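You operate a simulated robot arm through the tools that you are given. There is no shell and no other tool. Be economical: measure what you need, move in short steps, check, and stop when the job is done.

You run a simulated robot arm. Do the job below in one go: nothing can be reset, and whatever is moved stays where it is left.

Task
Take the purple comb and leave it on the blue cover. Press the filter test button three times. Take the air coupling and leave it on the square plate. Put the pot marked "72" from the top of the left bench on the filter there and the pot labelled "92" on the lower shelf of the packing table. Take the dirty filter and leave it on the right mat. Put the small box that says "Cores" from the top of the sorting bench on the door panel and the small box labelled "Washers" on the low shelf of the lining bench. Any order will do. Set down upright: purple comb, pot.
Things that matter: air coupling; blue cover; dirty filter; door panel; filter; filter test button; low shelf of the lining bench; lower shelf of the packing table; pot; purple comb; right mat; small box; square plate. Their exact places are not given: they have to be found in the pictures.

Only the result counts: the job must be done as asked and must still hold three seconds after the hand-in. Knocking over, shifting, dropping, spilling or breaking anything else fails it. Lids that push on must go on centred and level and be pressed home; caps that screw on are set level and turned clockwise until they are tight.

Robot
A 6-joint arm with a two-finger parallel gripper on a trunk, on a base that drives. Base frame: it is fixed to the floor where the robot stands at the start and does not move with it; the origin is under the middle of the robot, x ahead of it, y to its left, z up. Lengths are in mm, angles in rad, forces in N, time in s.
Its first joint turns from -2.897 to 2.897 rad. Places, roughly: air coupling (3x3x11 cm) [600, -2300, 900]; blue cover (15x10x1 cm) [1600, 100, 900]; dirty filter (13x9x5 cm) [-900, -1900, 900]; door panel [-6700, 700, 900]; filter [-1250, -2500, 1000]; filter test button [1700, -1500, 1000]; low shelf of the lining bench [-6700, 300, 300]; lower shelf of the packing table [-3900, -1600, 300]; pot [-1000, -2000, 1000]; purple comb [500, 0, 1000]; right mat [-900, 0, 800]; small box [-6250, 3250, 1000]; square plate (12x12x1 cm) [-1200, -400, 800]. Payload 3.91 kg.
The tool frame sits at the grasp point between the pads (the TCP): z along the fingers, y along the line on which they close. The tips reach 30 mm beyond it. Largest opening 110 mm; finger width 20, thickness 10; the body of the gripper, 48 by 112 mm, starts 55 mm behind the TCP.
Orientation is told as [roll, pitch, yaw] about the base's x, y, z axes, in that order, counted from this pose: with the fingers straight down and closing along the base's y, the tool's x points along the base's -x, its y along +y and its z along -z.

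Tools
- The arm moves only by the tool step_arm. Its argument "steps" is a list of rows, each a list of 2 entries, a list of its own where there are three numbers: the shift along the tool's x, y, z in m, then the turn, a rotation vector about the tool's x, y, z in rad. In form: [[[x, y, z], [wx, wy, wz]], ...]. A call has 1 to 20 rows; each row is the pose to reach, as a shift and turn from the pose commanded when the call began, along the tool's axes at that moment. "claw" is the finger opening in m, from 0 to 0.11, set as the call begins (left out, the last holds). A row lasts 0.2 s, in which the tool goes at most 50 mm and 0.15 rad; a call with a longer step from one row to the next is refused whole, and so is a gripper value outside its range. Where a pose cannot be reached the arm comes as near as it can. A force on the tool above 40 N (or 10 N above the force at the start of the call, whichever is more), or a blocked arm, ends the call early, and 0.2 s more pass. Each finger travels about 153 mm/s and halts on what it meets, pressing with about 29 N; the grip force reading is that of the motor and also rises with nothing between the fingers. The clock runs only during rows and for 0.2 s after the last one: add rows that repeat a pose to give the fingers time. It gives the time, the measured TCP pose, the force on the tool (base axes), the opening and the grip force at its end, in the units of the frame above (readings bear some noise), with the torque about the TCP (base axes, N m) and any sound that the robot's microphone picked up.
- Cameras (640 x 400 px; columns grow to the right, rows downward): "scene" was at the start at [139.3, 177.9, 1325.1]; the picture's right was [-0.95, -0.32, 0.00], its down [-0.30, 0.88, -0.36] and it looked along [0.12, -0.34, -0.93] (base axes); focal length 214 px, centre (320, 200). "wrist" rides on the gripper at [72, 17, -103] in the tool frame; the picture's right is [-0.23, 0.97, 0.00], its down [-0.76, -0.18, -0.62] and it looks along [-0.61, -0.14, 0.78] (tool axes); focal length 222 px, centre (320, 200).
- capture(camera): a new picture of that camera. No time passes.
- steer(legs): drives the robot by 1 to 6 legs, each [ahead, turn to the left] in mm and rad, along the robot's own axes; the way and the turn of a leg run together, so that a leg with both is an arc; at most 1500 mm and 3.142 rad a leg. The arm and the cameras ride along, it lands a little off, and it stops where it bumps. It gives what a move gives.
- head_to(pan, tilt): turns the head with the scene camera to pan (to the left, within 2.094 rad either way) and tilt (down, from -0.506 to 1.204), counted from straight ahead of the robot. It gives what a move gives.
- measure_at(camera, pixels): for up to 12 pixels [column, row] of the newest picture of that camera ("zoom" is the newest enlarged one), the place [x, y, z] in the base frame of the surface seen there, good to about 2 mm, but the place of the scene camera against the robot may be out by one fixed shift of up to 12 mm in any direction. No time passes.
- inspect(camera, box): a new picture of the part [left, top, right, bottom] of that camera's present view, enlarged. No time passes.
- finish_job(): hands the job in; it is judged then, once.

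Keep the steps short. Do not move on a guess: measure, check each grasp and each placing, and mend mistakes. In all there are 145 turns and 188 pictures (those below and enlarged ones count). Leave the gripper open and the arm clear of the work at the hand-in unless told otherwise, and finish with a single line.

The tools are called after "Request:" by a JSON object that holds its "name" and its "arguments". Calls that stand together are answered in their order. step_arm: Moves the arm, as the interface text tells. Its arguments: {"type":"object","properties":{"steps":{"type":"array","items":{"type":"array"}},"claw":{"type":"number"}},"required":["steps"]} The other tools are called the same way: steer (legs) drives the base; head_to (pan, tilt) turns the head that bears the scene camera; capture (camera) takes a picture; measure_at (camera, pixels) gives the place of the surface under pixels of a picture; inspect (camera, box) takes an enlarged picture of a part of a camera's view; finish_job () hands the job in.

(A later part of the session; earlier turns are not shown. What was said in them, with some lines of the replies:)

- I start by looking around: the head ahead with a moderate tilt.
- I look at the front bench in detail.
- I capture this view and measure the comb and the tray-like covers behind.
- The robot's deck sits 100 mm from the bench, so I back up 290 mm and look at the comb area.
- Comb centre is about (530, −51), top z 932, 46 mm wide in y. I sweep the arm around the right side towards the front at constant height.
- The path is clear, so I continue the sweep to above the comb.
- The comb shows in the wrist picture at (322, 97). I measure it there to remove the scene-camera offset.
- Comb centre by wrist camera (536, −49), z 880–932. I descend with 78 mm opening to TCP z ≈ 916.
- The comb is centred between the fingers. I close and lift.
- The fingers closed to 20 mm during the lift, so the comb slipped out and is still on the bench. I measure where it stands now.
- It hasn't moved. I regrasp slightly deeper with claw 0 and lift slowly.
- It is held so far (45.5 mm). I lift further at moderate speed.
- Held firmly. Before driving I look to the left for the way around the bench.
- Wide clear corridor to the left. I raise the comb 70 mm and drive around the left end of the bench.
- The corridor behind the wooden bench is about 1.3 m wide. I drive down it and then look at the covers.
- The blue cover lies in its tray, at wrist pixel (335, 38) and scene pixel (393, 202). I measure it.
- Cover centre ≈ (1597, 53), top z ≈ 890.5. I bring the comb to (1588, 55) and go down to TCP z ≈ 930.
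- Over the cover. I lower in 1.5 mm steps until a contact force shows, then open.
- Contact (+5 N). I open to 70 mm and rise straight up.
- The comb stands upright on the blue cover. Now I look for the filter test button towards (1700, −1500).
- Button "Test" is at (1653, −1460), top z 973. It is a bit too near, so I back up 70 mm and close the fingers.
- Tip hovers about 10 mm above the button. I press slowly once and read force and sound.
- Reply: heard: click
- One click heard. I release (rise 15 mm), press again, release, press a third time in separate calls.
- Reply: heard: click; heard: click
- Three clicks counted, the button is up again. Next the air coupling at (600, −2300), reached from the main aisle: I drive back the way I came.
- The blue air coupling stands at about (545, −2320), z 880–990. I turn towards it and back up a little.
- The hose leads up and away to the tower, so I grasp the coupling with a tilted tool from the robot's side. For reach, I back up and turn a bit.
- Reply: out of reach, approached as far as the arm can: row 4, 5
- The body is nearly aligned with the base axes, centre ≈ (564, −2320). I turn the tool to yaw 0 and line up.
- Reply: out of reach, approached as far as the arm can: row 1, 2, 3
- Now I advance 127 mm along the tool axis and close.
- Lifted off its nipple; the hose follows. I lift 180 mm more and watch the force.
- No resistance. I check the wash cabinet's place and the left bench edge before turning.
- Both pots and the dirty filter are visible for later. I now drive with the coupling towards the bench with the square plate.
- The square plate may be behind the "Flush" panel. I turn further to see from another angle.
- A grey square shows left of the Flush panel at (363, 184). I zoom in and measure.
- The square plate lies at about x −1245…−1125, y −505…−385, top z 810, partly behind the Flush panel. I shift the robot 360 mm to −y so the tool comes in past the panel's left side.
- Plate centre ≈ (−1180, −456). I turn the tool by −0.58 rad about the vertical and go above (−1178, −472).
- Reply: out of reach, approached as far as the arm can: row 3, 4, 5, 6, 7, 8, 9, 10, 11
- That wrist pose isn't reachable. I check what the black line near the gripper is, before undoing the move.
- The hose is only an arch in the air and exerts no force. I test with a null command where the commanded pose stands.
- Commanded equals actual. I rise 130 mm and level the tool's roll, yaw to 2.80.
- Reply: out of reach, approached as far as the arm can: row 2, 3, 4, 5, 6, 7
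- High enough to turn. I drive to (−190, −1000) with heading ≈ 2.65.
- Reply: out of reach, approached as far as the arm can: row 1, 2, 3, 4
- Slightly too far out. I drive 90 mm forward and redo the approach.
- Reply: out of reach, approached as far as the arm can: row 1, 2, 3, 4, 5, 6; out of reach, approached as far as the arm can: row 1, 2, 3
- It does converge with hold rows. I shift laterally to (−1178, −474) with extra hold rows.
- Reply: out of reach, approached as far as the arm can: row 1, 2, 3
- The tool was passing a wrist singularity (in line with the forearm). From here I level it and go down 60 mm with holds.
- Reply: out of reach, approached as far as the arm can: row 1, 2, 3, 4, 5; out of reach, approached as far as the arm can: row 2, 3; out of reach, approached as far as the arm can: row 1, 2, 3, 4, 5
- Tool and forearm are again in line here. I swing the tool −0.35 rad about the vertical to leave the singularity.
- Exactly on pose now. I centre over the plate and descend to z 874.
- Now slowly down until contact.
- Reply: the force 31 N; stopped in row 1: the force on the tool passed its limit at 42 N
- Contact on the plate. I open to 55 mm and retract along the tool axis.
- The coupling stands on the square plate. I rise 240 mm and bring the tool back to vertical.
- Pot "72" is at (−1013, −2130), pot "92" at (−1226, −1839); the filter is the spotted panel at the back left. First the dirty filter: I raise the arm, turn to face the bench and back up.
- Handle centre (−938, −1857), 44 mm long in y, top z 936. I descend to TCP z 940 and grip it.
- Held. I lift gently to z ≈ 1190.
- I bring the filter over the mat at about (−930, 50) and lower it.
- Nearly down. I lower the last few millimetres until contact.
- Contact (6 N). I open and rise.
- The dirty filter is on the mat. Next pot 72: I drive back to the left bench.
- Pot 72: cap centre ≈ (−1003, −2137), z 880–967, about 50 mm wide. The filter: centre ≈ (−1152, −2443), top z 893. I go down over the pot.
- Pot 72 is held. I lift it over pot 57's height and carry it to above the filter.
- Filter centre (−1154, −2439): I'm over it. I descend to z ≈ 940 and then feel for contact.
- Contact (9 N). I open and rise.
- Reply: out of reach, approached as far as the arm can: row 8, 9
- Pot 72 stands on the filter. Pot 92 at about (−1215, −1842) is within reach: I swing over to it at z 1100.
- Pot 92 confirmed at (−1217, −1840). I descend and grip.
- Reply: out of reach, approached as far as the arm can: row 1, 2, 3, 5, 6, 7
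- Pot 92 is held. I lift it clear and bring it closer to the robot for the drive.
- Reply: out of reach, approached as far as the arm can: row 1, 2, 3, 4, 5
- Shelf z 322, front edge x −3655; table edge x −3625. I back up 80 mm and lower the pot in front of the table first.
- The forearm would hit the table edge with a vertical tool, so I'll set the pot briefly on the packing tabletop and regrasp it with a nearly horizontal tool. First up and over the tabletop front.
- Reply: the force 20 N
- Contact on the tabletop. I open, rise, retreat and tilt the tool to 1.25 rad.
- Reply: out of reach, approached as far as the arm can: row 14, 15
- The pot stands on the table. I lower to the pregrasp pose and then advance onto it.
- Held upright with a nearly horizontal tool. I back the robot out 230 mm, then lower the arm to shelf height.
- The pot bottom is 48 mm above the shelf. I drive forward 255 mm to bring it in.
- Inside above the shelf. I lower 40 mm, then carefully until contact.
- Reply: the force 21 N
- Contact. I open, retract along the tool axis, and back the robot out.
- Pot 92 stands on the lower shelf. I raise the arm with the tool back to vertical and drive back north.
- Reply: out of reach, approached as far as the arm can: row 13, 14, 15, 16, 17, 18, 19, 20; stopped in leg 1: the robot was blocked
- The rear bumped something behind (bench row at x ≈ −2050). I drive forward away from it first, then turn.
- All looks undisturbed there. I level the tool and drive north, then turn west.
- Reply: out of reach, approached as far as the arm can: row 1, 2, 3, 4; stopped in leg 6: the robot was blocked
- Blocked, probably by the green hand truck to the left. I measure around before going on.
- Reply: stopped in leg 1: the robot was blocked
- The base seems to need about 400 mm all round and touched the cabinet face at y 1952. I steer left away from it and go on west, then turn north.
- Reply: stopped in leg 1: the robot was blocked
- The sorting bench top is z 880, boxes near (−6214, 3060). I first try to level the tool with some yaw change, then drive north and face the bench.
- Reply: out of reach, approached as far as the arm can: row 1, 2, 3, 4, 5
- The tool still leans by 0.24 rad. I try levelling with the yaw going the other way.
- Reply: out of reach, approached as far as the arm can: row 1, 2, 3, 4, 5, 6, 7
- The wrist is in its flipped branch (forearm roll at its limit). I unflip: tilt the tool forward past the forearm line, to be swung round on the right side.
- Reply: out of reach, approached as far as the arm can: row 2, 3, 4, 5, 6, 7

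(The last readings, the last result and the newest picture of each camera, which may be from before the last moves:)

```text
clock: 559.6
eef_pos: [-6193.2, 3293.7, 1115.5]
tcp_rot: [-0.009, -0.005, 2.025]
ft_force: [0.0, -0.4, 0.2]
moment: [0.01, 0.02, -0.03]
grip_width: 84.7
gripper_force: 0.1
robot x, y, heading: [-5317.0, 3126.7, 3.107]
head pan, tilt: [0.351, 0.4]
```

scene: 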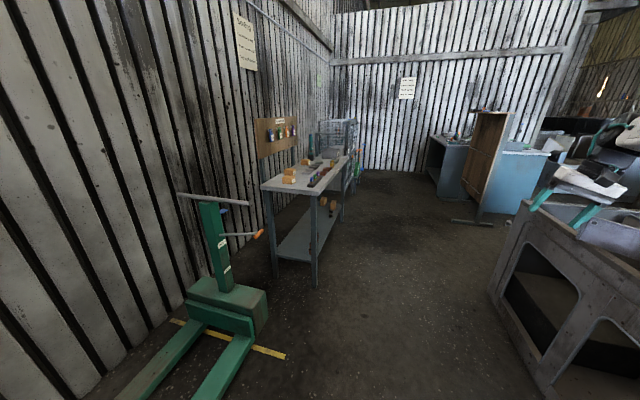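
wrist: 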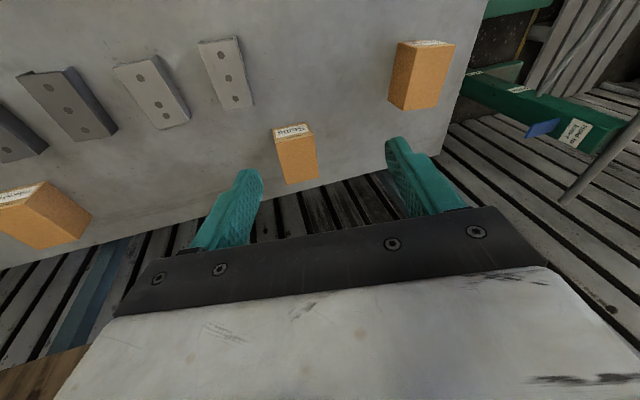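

Unflipped. I turn the yaw to about π and shift towards the boxes, then read their labels.

Request:
{"name": "step_arm", "arguments": {"steps": [[[0.012, 0.006, 0], [0, 0, -0.14]], [[0.025, 0.012, 0], [0, 0, -0.28]], [[0.037, 0.018, 0], [0, 0, -0.42]], [[0.05, 0.024, 0], [0, 0, -0.56]], [[0.062, 0.03, 0], [0, 0, -0.7]], [[0.075, 0.036, 0], [0, 0, -0.84]], [[0.087, 0.042, 0], [0, 0, -0.98]], [[0.099, 0.048, 0], [0, 0, -1.117]], [[0.099, 0.048, 0], [0, 0, -1.117]]]}}

Request:
{"name": "capture", "arguments": {"camera": "wrist"}}

Request:
{"name": "inspect", "arguments": {"camera": "wrist", "box": [160, 20, 480, 200]}}

```text
clock: 561.6
eef_pos: [-6194.5, 3182.9, 1115.1]
tcp_rot: [-0.01, 0.005, -3.138]
ft_force: [0.1, 0.0, 0.5]
moment: [-0.01, 0.01, 0.0]
grip_width: 85.1
gripper_force: 0.1
robot x, y, heading: [-5319.3, 3128.3, 3.109]
head pan, tilt: [0.351, 0.4]
```

```text
27 pictures are left
```

wrist: 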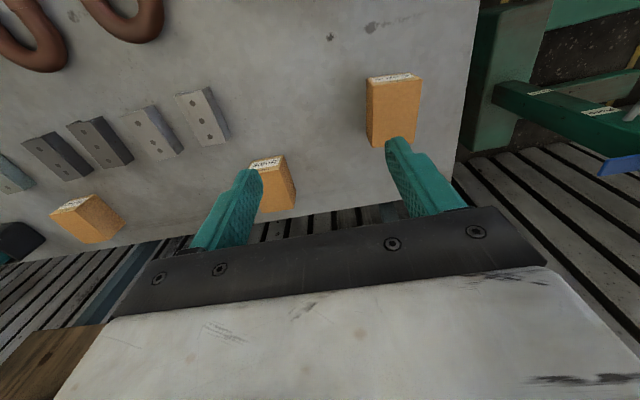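

```text
2.00 times, centred on (320, 110) of wrist
```

zoom: 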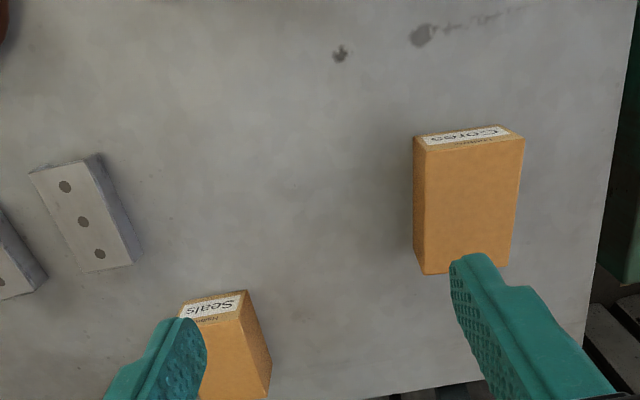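

Request:
{"name": "inspect", "arguments": {"camera": "wrist", "box": [40, 180, 140, 250]}}

Request:
{"name": "measure_at", "arguments": {"camera": "wrist", "pixels": [[395, 110], [372, 92], [418, 90], [370, 148], [410, 145], [90, 215], [60, 215], [115, 215], [350, 130], [435, 110]]}}

```text
5.71 times, centred on (90, 215) of wrist
```

zoom: 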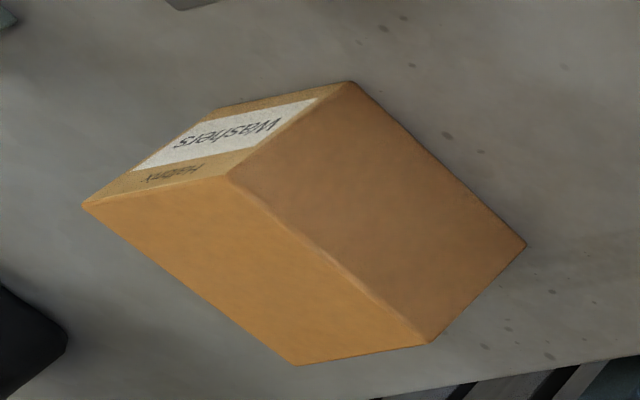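

```text
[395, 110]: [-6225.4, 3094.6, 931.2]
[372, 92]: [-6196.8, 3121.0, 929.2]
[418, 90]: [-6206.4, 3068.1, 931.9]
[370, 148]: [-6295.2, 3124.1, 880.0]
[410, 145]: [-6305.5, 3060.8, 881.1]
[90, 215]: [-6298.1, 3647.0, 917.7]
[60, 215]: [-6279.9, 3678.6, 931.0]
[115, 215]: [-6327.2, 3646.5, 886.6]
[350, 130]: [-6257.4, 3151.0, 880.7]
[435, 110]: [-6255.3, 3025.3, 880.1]
```

Right box "Cores" (centre ≈ (−6230, 3095), top 931), far one "Washers" (≈ (−6305, 3660)). I grasp "Cores".

Request:
{"name": "step_arm", "arguments": {"steps": [[[-0.012, 0.029, 0], [0, 0, 0]], [[-0.024, 0.058, 0], [0, 0, 0]], [[-0.035, 0.088, 0.02], [0, 0, 0]], [[-0.035, 0.088, 0.06], [0, 0, 0]], [[-0.035, 0.088, 0.1], [0, 0, 0]], [[-0.035, 0.088, 0.14], [0, 0, 0]], [[-0.035, 0.088, 0.175], [0, 0, 0]], [[-0.035, 0.088, 0.2], [0, 0, 0]], [[-0.035, 0.088, 0.2], [0, 0, 0]]], "claw": 0.085}}

Request:
{"name": "capture", "arguments": {"camera": "wrist"}}

```text
clock: 563.6
eef_pos: [-6227.0, 3096.4, 912.6]
tcp_rot: [-0.011, 0.008, -3.14]
ft_force: [0.0, -0.3, 0.3]
moment: [0.03, 0.03, -0.02]
grip_width: 84.8
gripper_force: 0.1
robot x, y, heading: [-5316.6, 3122.9, 3.114]
head pan, tilt: [0.351, 0.4]
```

```text
24 pictures are left
```

wrist: 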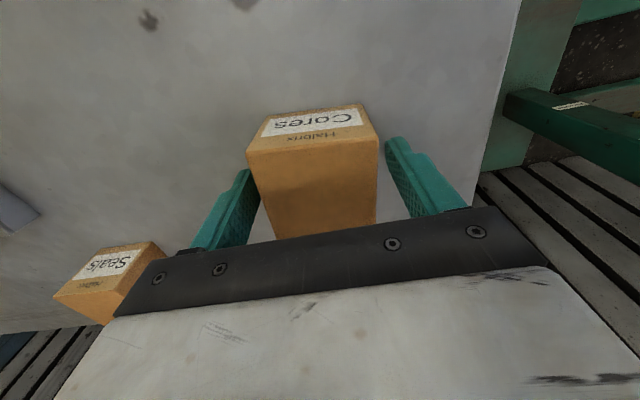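

Request:
{"name": "step_arm", "arguments": {"steps": [[[0, 0, 0], [0, 0, 0]], [[0, 0, 0], [0, 0, 0]], [[0, 0, 0], [0, 0, 0]], [[0, 0, -0.003], [0, 0, 0]], [[0, 0, -0.01], [0, 0, 0]], [[0, 0, -0.025], [0, 0, 0]], [[0, 0, -0.045], [0, 0, 0]], [[0, 0, -0.07], [0, 0, 0]], [[0, 0, -0.095], [0, 0, 0]], [[0, 0, -0.12], [0, 0, 0]], [[0, 0, -0.145], [0, 0, 0]], [[0, 0, -0.17], [0, 0, 0]], [[0, 0, -0.195], [0, 0, 0]], [[0, 0, -0.21], [0, 0, 0]]], "claw": 0.0}}

Request:
{"name": "steer", "arguments": {"legs": [[0, 1.603], [900, 0], [900, 0], [400, 0]]}}

Request:
{"name": "head_to", "arguments": {"pan": -0.7, "tilt": 0.5}}

Request:
{"name": "capture", "arguments": {"camera": "scene"}}

```text
clock: 566.6
eef_pos: [-6228.1, 3095.7, 1124.3]
tcp_rot: [-0.011, 0.005, -3.142]
ft_force: [0.2, -0.2, -0.6]
moment: [-0.01, -0.04, 0.01]
grip_width: 58.9
gripper_force: 29.5
robot x, y, heading: [-5314.4, 3125.0, 3.11]
head pan, tilt: [0.351, 0.4]
```

```text
clock: 581.7
eef_pos: [-5347.1, 5.5, 1123.0]
tcp_rot: [-0.01, 0.005, -1.566]
ft_force: [0.0, 0.8, -0.8]
moment: [0.02, 0.0, -0.02]
grip_width: 58.0
gripper_force: 28.9
robot x, y, heading: [-5379.8, 916.8, -1.598]
head pan, tilt: [0.351, 0.4]
```

```text
clock: 583.0
eef_pos: [-5348.3, 5.7, 1124.7]
tcp_rot: [-0.011, 0.006, -1.567]
ft_force: [0.6, 0.6, -1.0]
moment: [-0.01, 0.02, -0.01]
grip_width: 57.9
gripper_force: 29.2
robot x, y, heading: [-5380.8, 917.5, -1.6]
head pan, tilt: [-0.7, 0.499]
```

```text
23 pictures are left
```

scene: 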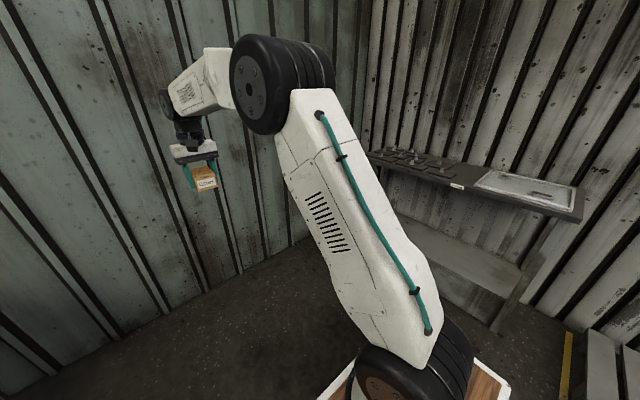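

Request:
{"name": "measure_at", "arguments": {"camera": "scene", "pixels": [[525, 187], [475, 182], [572, 205], [560, 190], [500, 170], [450, 262], [500, 300], [530, 260], [575, 215], [430, 180], [440, 240], [480, 255]]}}

```text
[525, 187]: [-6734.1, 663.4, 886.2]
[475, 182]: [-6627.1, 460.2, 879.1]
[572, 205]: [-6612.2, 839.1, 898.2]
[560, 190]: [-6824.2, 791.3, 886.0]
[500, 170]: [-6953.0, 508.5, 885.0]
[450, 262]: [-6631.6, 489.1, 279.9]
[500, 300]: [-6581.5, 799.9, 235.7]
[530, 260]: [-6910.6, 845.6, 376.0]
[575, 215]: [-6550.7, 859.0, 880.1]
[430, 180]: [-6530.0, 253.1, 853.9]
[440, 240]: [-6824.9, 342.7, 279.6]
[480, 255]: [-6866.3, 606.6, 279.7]
```

Door panel: inner surface z 886 around (−6740, 660). I drive to face it.

Request:
{"name": "steer", "arguments": {"legs": [[250, 0], [0, -1.545], [405, 0]]}}

Request:
{"name": "capture", "arguments": {"camera": "wrist"}}

Request:
{"name": "measure_at", "arguments": {"camera": "wrist", "pixels": [[320, 100], [200, 100], [440, 100], [200, 40], [440, 40], [130, 150], [500, 150], [320, 30]]}}

```text
clock: 586.4
eef_pos: [-5784.9, -146.2, 1123.2]
tcp_rot: [-0.011, 0.005, -2.052]
ft_force: [-0.8, 0.7, -1.4]
moment: [0.03, -0.02, -0.02]
grip_width: 57.8
gripper_force: 28.9
robot x, y, heading: [-5388.1, 669.8, -2.077]
head pan, tilt: [-0.7, 0.499]
stopped in leg 2: the robot was blocked; the commanded pose is now the measured one
```

```text
22 pictures are left
```

wrist: 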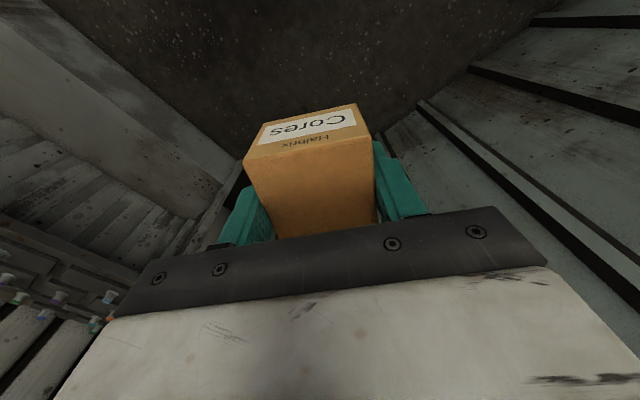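

```text
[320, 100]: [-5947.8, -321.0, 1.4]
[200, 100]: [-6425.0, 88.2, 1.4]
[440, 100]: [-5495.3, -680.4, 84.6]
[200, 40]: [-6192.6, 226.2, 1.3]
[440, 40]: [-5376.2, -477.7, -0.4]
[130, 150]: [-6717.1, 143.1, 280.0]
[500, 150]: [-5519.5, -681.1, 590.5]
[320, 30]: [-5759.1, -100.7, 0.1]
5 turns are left
```

Few turns are left, so I combine steps. I move away from the hand truck, turn and bring the box above the door panel.

Request:
{"name": "steer", "arguments": {"legs": [[350, 0], [0, -1.366], [277, 0]]}}

Request:
{"name": "capture", "arguments": {"camera": "wrist"}}

Request:
{"name": "measure_at", "arguments": {"camera": "wrist", "pixels": [[320, 80], [240, 80], [400, 80], [200, 40], [440, 40], [160, 120], [480, 120], [320, 30], [240, 30], [400, 30], [200, 160], [440, 160]]}}

```text
clock: 593.6
eef_pos: [-6715.6, 651.3, 1123.4]
tcp_rot: [-0.009, 0.004, 2.88]
ft_force: [-0.1, 0.0, -1.6]
moment: [-0.01, -0.02, -0.01]
grip_width: 57.7
gripper_force: 28.9
robot x, y, heading: [-5829.4, 446.3, 2.857]
head pan, tilt: [-0.7, 0.499]
```

```text
21 pictures are left
```

wrist: 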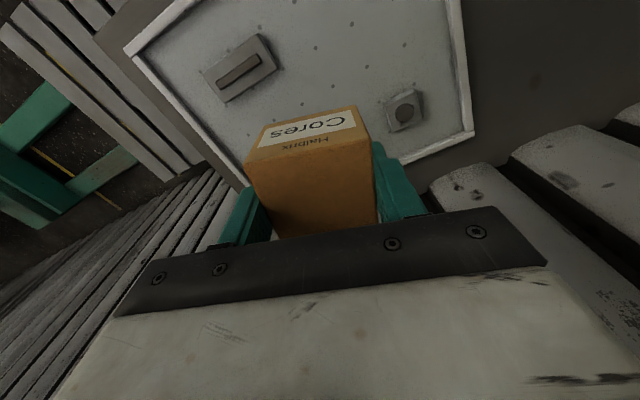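

```text
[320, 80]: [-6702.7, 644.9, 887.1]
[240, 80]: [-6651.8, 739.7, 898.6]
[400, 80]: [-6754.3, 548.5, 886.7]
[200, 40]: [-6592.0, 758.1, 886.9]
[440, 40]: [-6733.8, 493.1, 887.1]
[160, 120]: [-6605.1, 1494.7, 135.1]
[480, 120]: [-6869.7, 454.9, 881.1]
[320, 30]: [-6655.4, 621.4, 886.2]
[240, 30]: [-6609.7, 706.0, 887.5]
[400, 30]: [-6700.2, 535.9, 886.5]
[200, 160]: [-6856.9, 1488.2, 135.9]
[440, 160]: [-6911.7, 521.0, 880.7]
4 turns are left
```

The box is over the panel between its fittings. I lower it until contact, release, rise, and drive back to the sorting bench.

Request:
{"name": "step_arm", "arguments": {"steps": [[[0, 0, 0.015], [0, 0, 0]], [[0, 0, 0.045], [0, 0, 0]], [[0, 0, 0.075], [0, 0, 0]], [[0, 0, 0.105], [0, 0, 0]], [[0, 0, 0.135], [0, 0, 0]], [[0, 0, 0.16], [0, 0, 0]], [[0, 0, 0.18], [0, 0, 0]], [[0, 0, 0.19], [0, 0, 0]], [[0, 0, 0.194], [0, 0, 0]], [[0, 0, 0.197], [0, 0, 0]], [[0, 0, 0.2], [0, 0, 0]], [[0, 0, 0.202], [0, 0, 0]], [[0, 0, 0.2035], [0, 0, 0]], [[0, 0, 0.2035], [0, 0, 0]]]}}

Request:
{"name": "step_arm", "arguments": {"steps": [[[0, 0, 0], [0, 0, 0]], [[0, 0, 0], [0, 0, 0]], [[0, 0, -0.02], [0, 0, 0]], [[0, 0, -0.06], [0, 0, 0]], [[0, 0, -0.1], [0, 0, 0]], [[0, 0, -0.145], [0, 0, 0]], [[0, 0, -0.19], [0, 0, 0]], [[0, 0, -0.2], [0, 0, 0]]], "claw": 0.08}}

Request:
{"name": "capture", "arguments": {"camera": "wrist"}}

Request:
{"name": "steer", "arguments": {"legs": [[-340, 0], [0, -1.325], [930, 0], [925, 0], [925, 0], [0, 1.218]]}}

Request:
{"name": "capture", "arguments": {"camera": "wrist"}}

Request:
{"name": "measure_at", "arguments": {"camera": "wrist", "pixels": [[180, 120], [200, 140], [220, 160], [160, 150], [240, 120], [260, 150], [200, 100], [140, 120], [180, 180], [280, 120], [300, 100], [120, 160]]}}

```text
clock: 596.6
eef_pos: [-6715.1, 652.8, 919.4]
tcp_rot: [-0.01, 0.005, 2.883]
ft_force: [0.4, -0.7, 0.9]
moment: [-0.05, 0.08, 0.04]
grip_width: 57.8
gripper_force: 29.0
robot x, y, heading: [-5829.6, 446.0, 2.856]
head pan, tilt: [-0.7, 0.499]
```

```text
clock: 598.4
eef_pos: [-6716.0, 650.4, 1121.1]
tcp_rot: [-0.011, 0.005, 2.882]
ft_force: [-0.4, 0.5, 0.8]
moment: [0.02, -0.03, 0.0]
grip_width: 79.9
gripper_force: 0.1
robot x, y, heading: [-5829.4, 445.1, 2.853]
head pan, tilt: [-0.7, 0.499]
```

```text
20 pictures are left
```

wrist: 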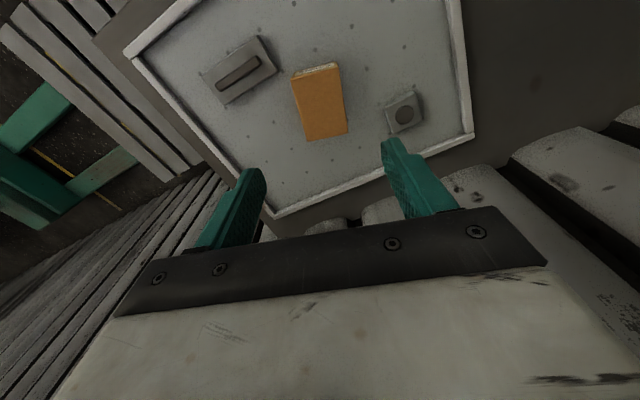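

```text
clock: 620.4
eef_pos: [-6194.1, 3471.9, 1120.2]
tcp_rot: [-0.01, 0.006, 2.745]
ft_force: [0.5, 0.1, -0.2]
moment: [-0.01, -0.02, -0.01]
grip_width: 79.8
gripper_force: 0.0
robot x, y, heading: [-5347.2, 3147.8, 2.717]
head pan, tilt: [-0.7, 0.499]
```

```text
19 pictures are left
```

wrist: 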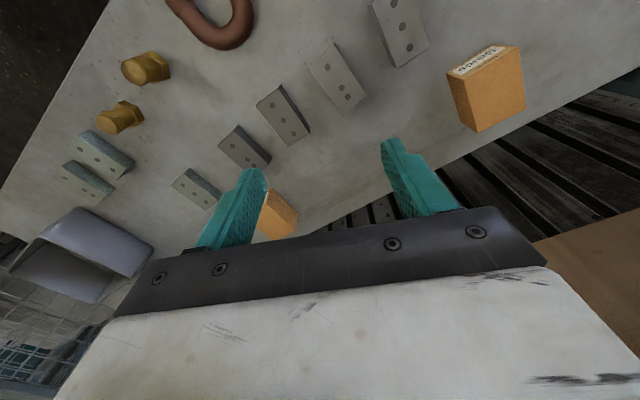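

```text
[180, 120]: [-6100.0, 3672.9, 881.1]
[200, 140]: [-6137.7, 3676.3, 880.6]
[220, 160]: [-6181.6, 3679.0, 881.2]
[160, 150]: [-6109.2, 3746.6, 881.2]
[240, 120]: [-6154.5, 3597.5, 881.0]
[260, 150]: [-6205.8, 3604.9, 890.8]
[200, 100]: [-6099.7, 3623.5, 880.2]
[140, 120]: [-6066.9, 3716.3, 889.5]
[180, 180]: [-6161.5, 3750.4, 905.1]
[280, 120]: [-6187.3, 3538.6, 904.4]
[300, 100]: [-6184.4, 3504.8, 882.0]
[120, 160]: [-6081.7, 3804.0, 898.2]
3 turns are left
```

"Cores" lies on the door panel. Now I grasp "Washers" at (−6316, 3673), drive to the lining bench and lower the arm in front of it.

Request:
{"name": "step_arm", "arguments": {"steps": [[[-0.032, -0.023, 0.015], [0, 0, -0.066]], [[-0.064, -0.046, 0.03], [0, 0, -0.132]], [[-0.095, -0.07, 0.045], [0, 0, -0.198]], [[-0.127, -0.093, 0.06], [0, 0, -0.264]], [[-0.159, -0.116, 0.075], [0, 0, -0.33]], [[-0.1905, -0.1392, 0.09], [0, 0, -0.397]], [[-0.1905, -0.1392, 0.09], [0, 0, -0.397]], [[-0.1905, -0.1392, 0.125], [0, 0, -0.397]], [[-0.1905, -0.1392, 0.16], [0, 0, -0.397]], [[-0.1905, -0.1392, 0.19], [0, 0, -0.397]], [[-0.1905, -0.1392, 0.206], [0, 0, -0.397]], [[-0.1905, -0.1392, 0.206], [0, 0, -0.397]], [[-0.1905, -0.1392, 0.206], [0, 0, -0.397]]], "claw": 0.1}}

Request:
{"name": "capture", "arguments": {"camera": "wrist"}}

Request:
{"name": "step_arm", "arguments": {"steps": [[[0, 0, 0], [0, 0, 0]], [[0, 0, 0], [0, 0, 0]], [[0, 0, 0], [0, 0, 0]], [[0, 0, 0], [0, 0, 0]], [[0, 0, -0.003], [0, 0, 0]], [[0, 0, -0.01], [0, 0, 0]], [[0, 0, -0.025], [0, 0, 0]], [[0, 0, -0.045], [0, 0, 0]], [[0, 0, -0.07], [0, 0, 0]], [[0, 0, -0.095], [0, 0, 0]], [[0, 0, -0.117], [0, 0, 0]], [[0.02, 0.022, -0.125], [0, 0, 0]], [[0.041, 0.045, -0.135], [0, 0, 0]], [[0.062, 0.068, -0.145], [0, 0, 0]], [[0.083, 0.091, -0.155], [0, 0, 0]], [[0.104, 0.114, -0.165], [0, 0, 0]], [[0.125, 0.137, -0.175], [0, 0, 0]], [[0.146, 0.16, -0.185], [0, 0, 0]], [[0.166, 0.183, -0.195], [0, 0, 0]], [[0.166, 0.183, -0.195], [0, 0, 0]]], "claw": 0.0}}

Request:
{"name": "steer", "arguments": {"legs": [[0, 1.944], [880, 0], [875, 0], [875, 0], [0, -1.52]]}}

Request:
{"name": "step_arm", "arguments": {"steps": [[[0, 0, 0.015], [0, 0, 0]], [[0, 0, 0.045], [0, 0, 0]], [[0, 0, 0.083], [0, 0, 0]], [[0, 0, 0.121], [0, 0, 0]], [[0, 0, 0.159], [0, 0, 0]], [[0, 0, 0.197], [0, 0, 0]], [[0, 0, 0.235], [0, 0, 0]], [[0, 0, 0.273], [0, 0, 0]], [[0, 0, 0.311], [0, 0, 0]], [[0, 0, 0.349], [0, 0, 0]], [[0, 0, 0.387], [0, 0, 0]], [[0, 0, 0.425], [0, 0, 0]], [[0, 0, 0.463], [0, 0, 0]], [[0, 0, 0.501], [0, 0, 0]], [[0, 0, 0.539], [0, 0, 0]], [[0, 0, 0.577], [0, 0, 0]], [[0, 0, 0.615], [0, 0, 0]], [[0, 0, 0.65], [0, 0, 0]], [[0, 0, 0.67], [0, 0, 0]], [[0, 0, 0.67], [0, 0, 0]]]}}

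Request:
{"name": "head_to", "arguments": {"pan": 0.0, "tilt": 0.75}}

Request:
{"name": "capture", "arguments": {"camera": "scene"}}

Request:
{"name": "measure_at", "arguments": {"camera": "scene", "pixels": [[320, 200], [320, 220], [320, 240], [350, 200], [350, 220], [350, 240], [380, 200], [380, 220], [380, 240], [290, 220], [350, 180], [350, 160]]}}

Request:
{"name": "capture", "arguments": {"camera": "wrist"}}

```text
clock: 623.2
eef_pos: [-6304.5, 3671.9, 914.0]
tcp_rot: [-0.005, 0.009, 3.139]
ft_force: [0.7, -0.5, -0.4]
moment: [0.03, -0.02, 0.02]
grip_width: 99.9
gripper_force: 0.1
out of reach, approached as far as the arm can: row 5, 6, 7, 8, 9, 10, 11, 12, 13
robot x, y, heading: [-5343.7, 3148.3, 2.717]
head pan, tilt: [-0.7, 0.499]
```

```text
18 pictures are left
```

wrist: 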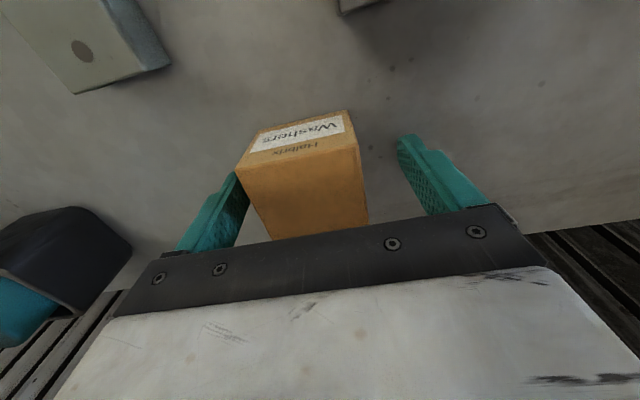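

```text
clock: 627.4
eef_pos: [-6138.4, 3487.0, 1109.0]
tcp_rot: [-0.008, 0.009, 3.141]
ft_force: [0.3, 0.4, -2.3]
moment: [0.0, 0.0, 0.02]
grip_width: 57.7
gripper_force: 28.4
out of reach, approached as far as the arm can: row 8, 9, 10, 11
robot x, y, heading: [-5344.2, 3144.7, 2.719]
head pan, tilt: [-0.7, 0.499]
```

```text
clock: 649.0
eef_pos: [-6381.8, 530.9, 1109.3]
tcp_rot: [-0.005, 0.008, -2.772]
ft_force: [0.0, 0.3, -1.9]
moment: [0.02, -0.01, 0.02]
grip_width: 57.8
gripper_force: 29.1
robot x, y, heading: [-5524.5, 502.1, 3.089]
head pan, tilt: [-0.7, 0.499]
```

```text
clock: 653.2
eef_pos: [-6377.6, 539.7, 440.0]
tcp_rot: [-0.005, 0.009, -2.771]
ft_force: [0.0, 0.0, -1.9]
moment: [0.01, -0.02, 0.04]
grip_width: 58.0
gripper_force: 28.6
robot x, y, heading: [-5517.9, 501.4, 3.086]
head pan, tilt: [-0.7, 0.499]
```

```text
clock: 654.3
eef_pos: [-6376.7, 539.9, 441.3]
tcp_rot: [-0.006, 0.009, -2.771]
ft_force: [0.1, 0.2, -1.8]
moment: [0.01, 0.02, 0.01]
grip_width: 57.6
gripper_force: 29.4
robot x, y, heading: [-5516.6, 503.7, 3.087]
head pan, tilt: [0.0, 0.75]
```

```text
17 pictures are left
```

scene: 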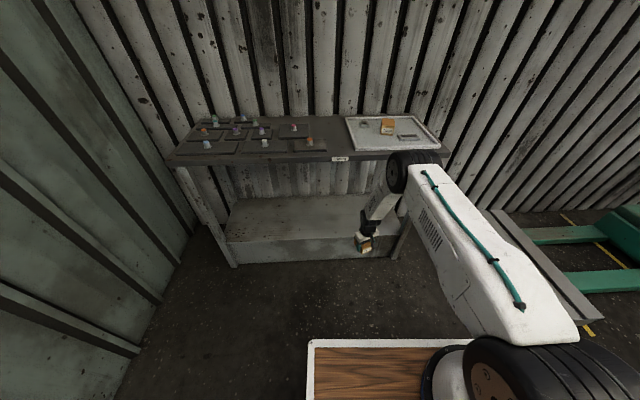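

```text
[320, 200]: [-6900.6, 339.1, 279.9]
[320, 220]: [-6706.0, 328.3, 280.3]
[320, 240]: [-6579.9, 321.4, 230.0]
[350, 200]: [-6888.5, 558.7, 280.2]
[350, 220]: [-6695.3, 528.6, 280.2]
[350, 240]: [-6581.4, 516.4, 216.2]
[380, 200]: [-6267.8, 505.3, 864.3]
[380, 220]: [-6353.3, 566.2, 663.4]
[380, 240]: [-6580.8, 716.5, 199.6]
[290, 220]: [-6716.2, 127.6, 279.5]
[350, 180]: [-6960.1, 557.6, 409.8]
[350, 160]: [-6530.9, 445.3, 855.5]
```

```text
16 pictures are left
2 turns are left
```

wrist: 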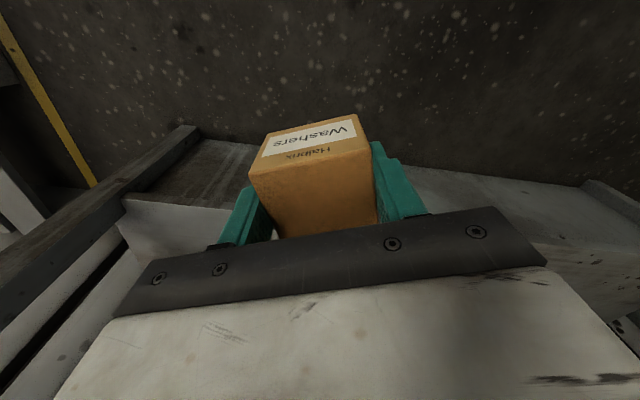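

Washers is held and low in front of the bench. The forearm is steep, so I extend the arm a bit, lower to z 345, drive in 140 mm, set the box down, release, and back out.

Request:
{"name": "step_arm", "arguments": {"steps": [[[-0.018, -0.007, 0.005], [0, 0, 0]], [[-0.045, -0.0175, 0.02], [0, 0, 0]], [[-0.072, -0.028, 0.04], [0, 0, 0]], [[-0.095, -0.037, 0.06], [0, 0, 0]], [[-0.107, -0.0416, 0.08], [0, 0, 0]], [[-0.107, -0.0416, 0.095], [0, 0, 0]], [[-0.107, -0.0416, 0.095], [0, 0, 0]], [[-0.107, -0.0416, 0.095], [0, 0, 0]]]}}

Request:
{"name": "steer", "arguments": {"legs": [[140, 0]]}}

Request:
{"name": "step_arm", "arguments": {"steps": [[[0, 0, 0.008], [0, 0, 0]], [[0, 0, 0.016], [0, 0, 0]], [[0, 0, 0.022], [0, 0, 0]], [[0, 0, 0.026], [0, 0, 0]], [[0, 0, 0.029], [0, 0, 0]], [[0, 0, 0.031], [0, 0, 0]], [[0, 0, 0.0325], [0, 0, 0]], [[0, 0, 0.0325], [0, 0, 0]]]}}

Request:
{"name": "step_arm", "arguments": {"steps": [[[0, 0, 0], [0, 0, 0]], [[0, 0, 0], [0, 0, 0]], [[0, 0, -0.015], [0, 0, 0]], [[0, 0, -0.035], [0, 0, 0]], [[0, 0, -0.06], [0, 0, 0]], [[0, 0, -0.065], [0, 0, 0]]], "claw": 0.085}}

Request:
{"name": "steer", "arguments": {"legs": [[-250, 0]]}}

Request:
{"name": "step_arm", "arguments": {"steps": [[[0.01, 0, -0.04], [0, 0, 0]], [[0.02, 0, -0.08], [0, 0, 0]], [[0.03, 0, -0.12], [0, 0, 0]], [[0.04, 0, -0.16], [0, 0, 0]], [[0.05, 0, -0.2], [0, 0, 0]], [[0.06, 0, -0.24], [0, 0, 0]], [[0.07, 0, -0.28], [0, 0, 0]], [[0.08, 0, -0.32], [0, 0, 0]], [[0.08, 0, -0.36], [0, 0, 0]], [[0.08, 0, -0.4], [0, 0, 0]], [[0.08, 0, -0.44], [0, 0, 0]], [[0.08, 0, -0.48], [0, 0, 0]], [[0.08, 0, -0.52], [0, 0, 0]], [[0.08, 0, -0.56], [0, 0, 0]]]}}

Request:
{"name": "capture", "arguments": {"camera": "scene"}}

Request:
{"name": "inspect", "arguments": {"camera": "scene", "box": [220, 110, 440, 270]}}

```text
clock: 656.1
eef_pos: [-6478.9, 541.2, 352.2]
tcp_rot: [-0.007, 0.009, -2.772]
ft_force: [0.5, -0.4, -1.3]
moment: [0.0, -0.03, -0.01]
grip_width: 57.7
gripper_force: 29.1
out of reach, approached as far as the arm can: row 5, 6, 7, 8
robot x, y, heading: [-5518.5, 496.9, 3.091]
head pan, tilt: [0.0, 0.75]
```

```text
clock: 657.4
eef_pos: [-6616.6, 548.4, 352.6]
tcp_rot: [-0.007, 0.01, -2.77]
ft_force: [0.6, 0.2, -1.5]
moment: [0.0, 0.01, 0.01]
grip_width: 57.7
gripper_force: 28.4
robot x, y, heading: [-5659.9, 505.4, 3.09]
head pan, tilt: [0.0, 0.75]
```

```text
clock: 659.2
eef_pos: [-6607.1, 547.8, 333.5]
tcp_rot: [-0.008, 0.008, -2.771]
ft_force: [-0.3, -0.5, -2.2]
moment: [0.01, -0.01, 0.01]
grip_width: 57.9
gripper_force: 28.8
out of reach, approached as far as the arm can: row 2, 3, 4, 5, 6, 7, 8
robot x, y, heading: [-5656.7, 508.8, 3.09]
head pan, tilt: [0.0, 0.75]
```

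```text
clock: 660.6
eef_pos: [-6605.8, 547.0, 397.7]
tcp_rot: [-0.008, 0.009, -2.772]
ft_force: [0.5, -0.3, -0.6]
moment: [0.01, 0.02, -0.01]
grip_width: 85.1
gripper_force: 0.1
robot x, y, heading: [-5656.4, 510.0, 3.088]
head pan, tilt: [0.0, 0.75]
```

```text
clock: 662.4
eef_pos: [-6350.0, 533.9, 396.6]
tcp_rot: [-0.008, 0.009, -2.773]
ft_force: [-0.1, 0.7, -0.4]
moment: [0.04, 0.04, -0.02]
grip_width: 85.1
gripper_force: 0.1
robot x, y, heading: [-5402.3, 494.7, 3.085]
head pan, tilt: [0.0, 0.75]
```

```text
clock: 665.4
eef_pos: [-6278.0, 556.2, 958.7]
tcp_rot: [-0.007, 0.01, -2.775]
ft_force: [0.0, -0.5, 0.1]
moment: [-0.02, 0.0, 0.02]
grip_width: 85.1
gripper_force: 0.0
robot x, y, heading: [-5404.3, 495.3, 3.09]
head pan, tilt: [0.0, 0.75]
```

```text
15 pictures are left
```

scene: 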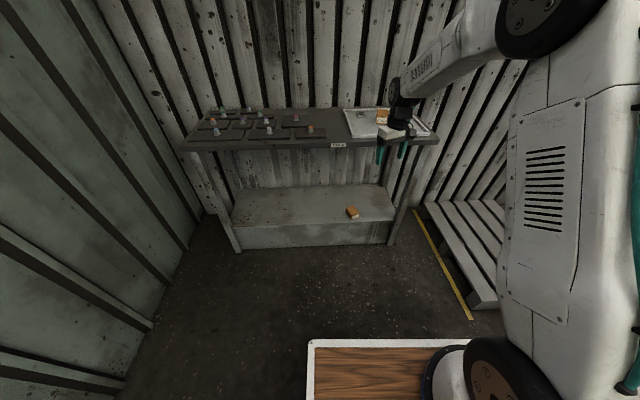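

```text
2.50 times, centred on (330, 190) of scene
1 turns are left
```

zoom: 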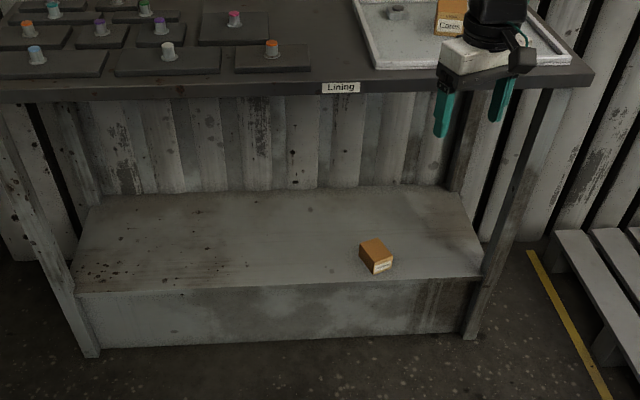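

The Washers box is on the low shelf and Cores is on the door panel. The gripper is open and the arm is clear, so I hand in.

Request:
{"name": "finish_job", "arguments": {}}

```text
The job is handed in.
```

I handed the job in with every item done; the Washers box dropped about 20 mm onto the low shelf because the arm could not reach lower, and the base bumped a bench row and a cabinet while driving, with nothing seen to move in the pictures I took afterwards.
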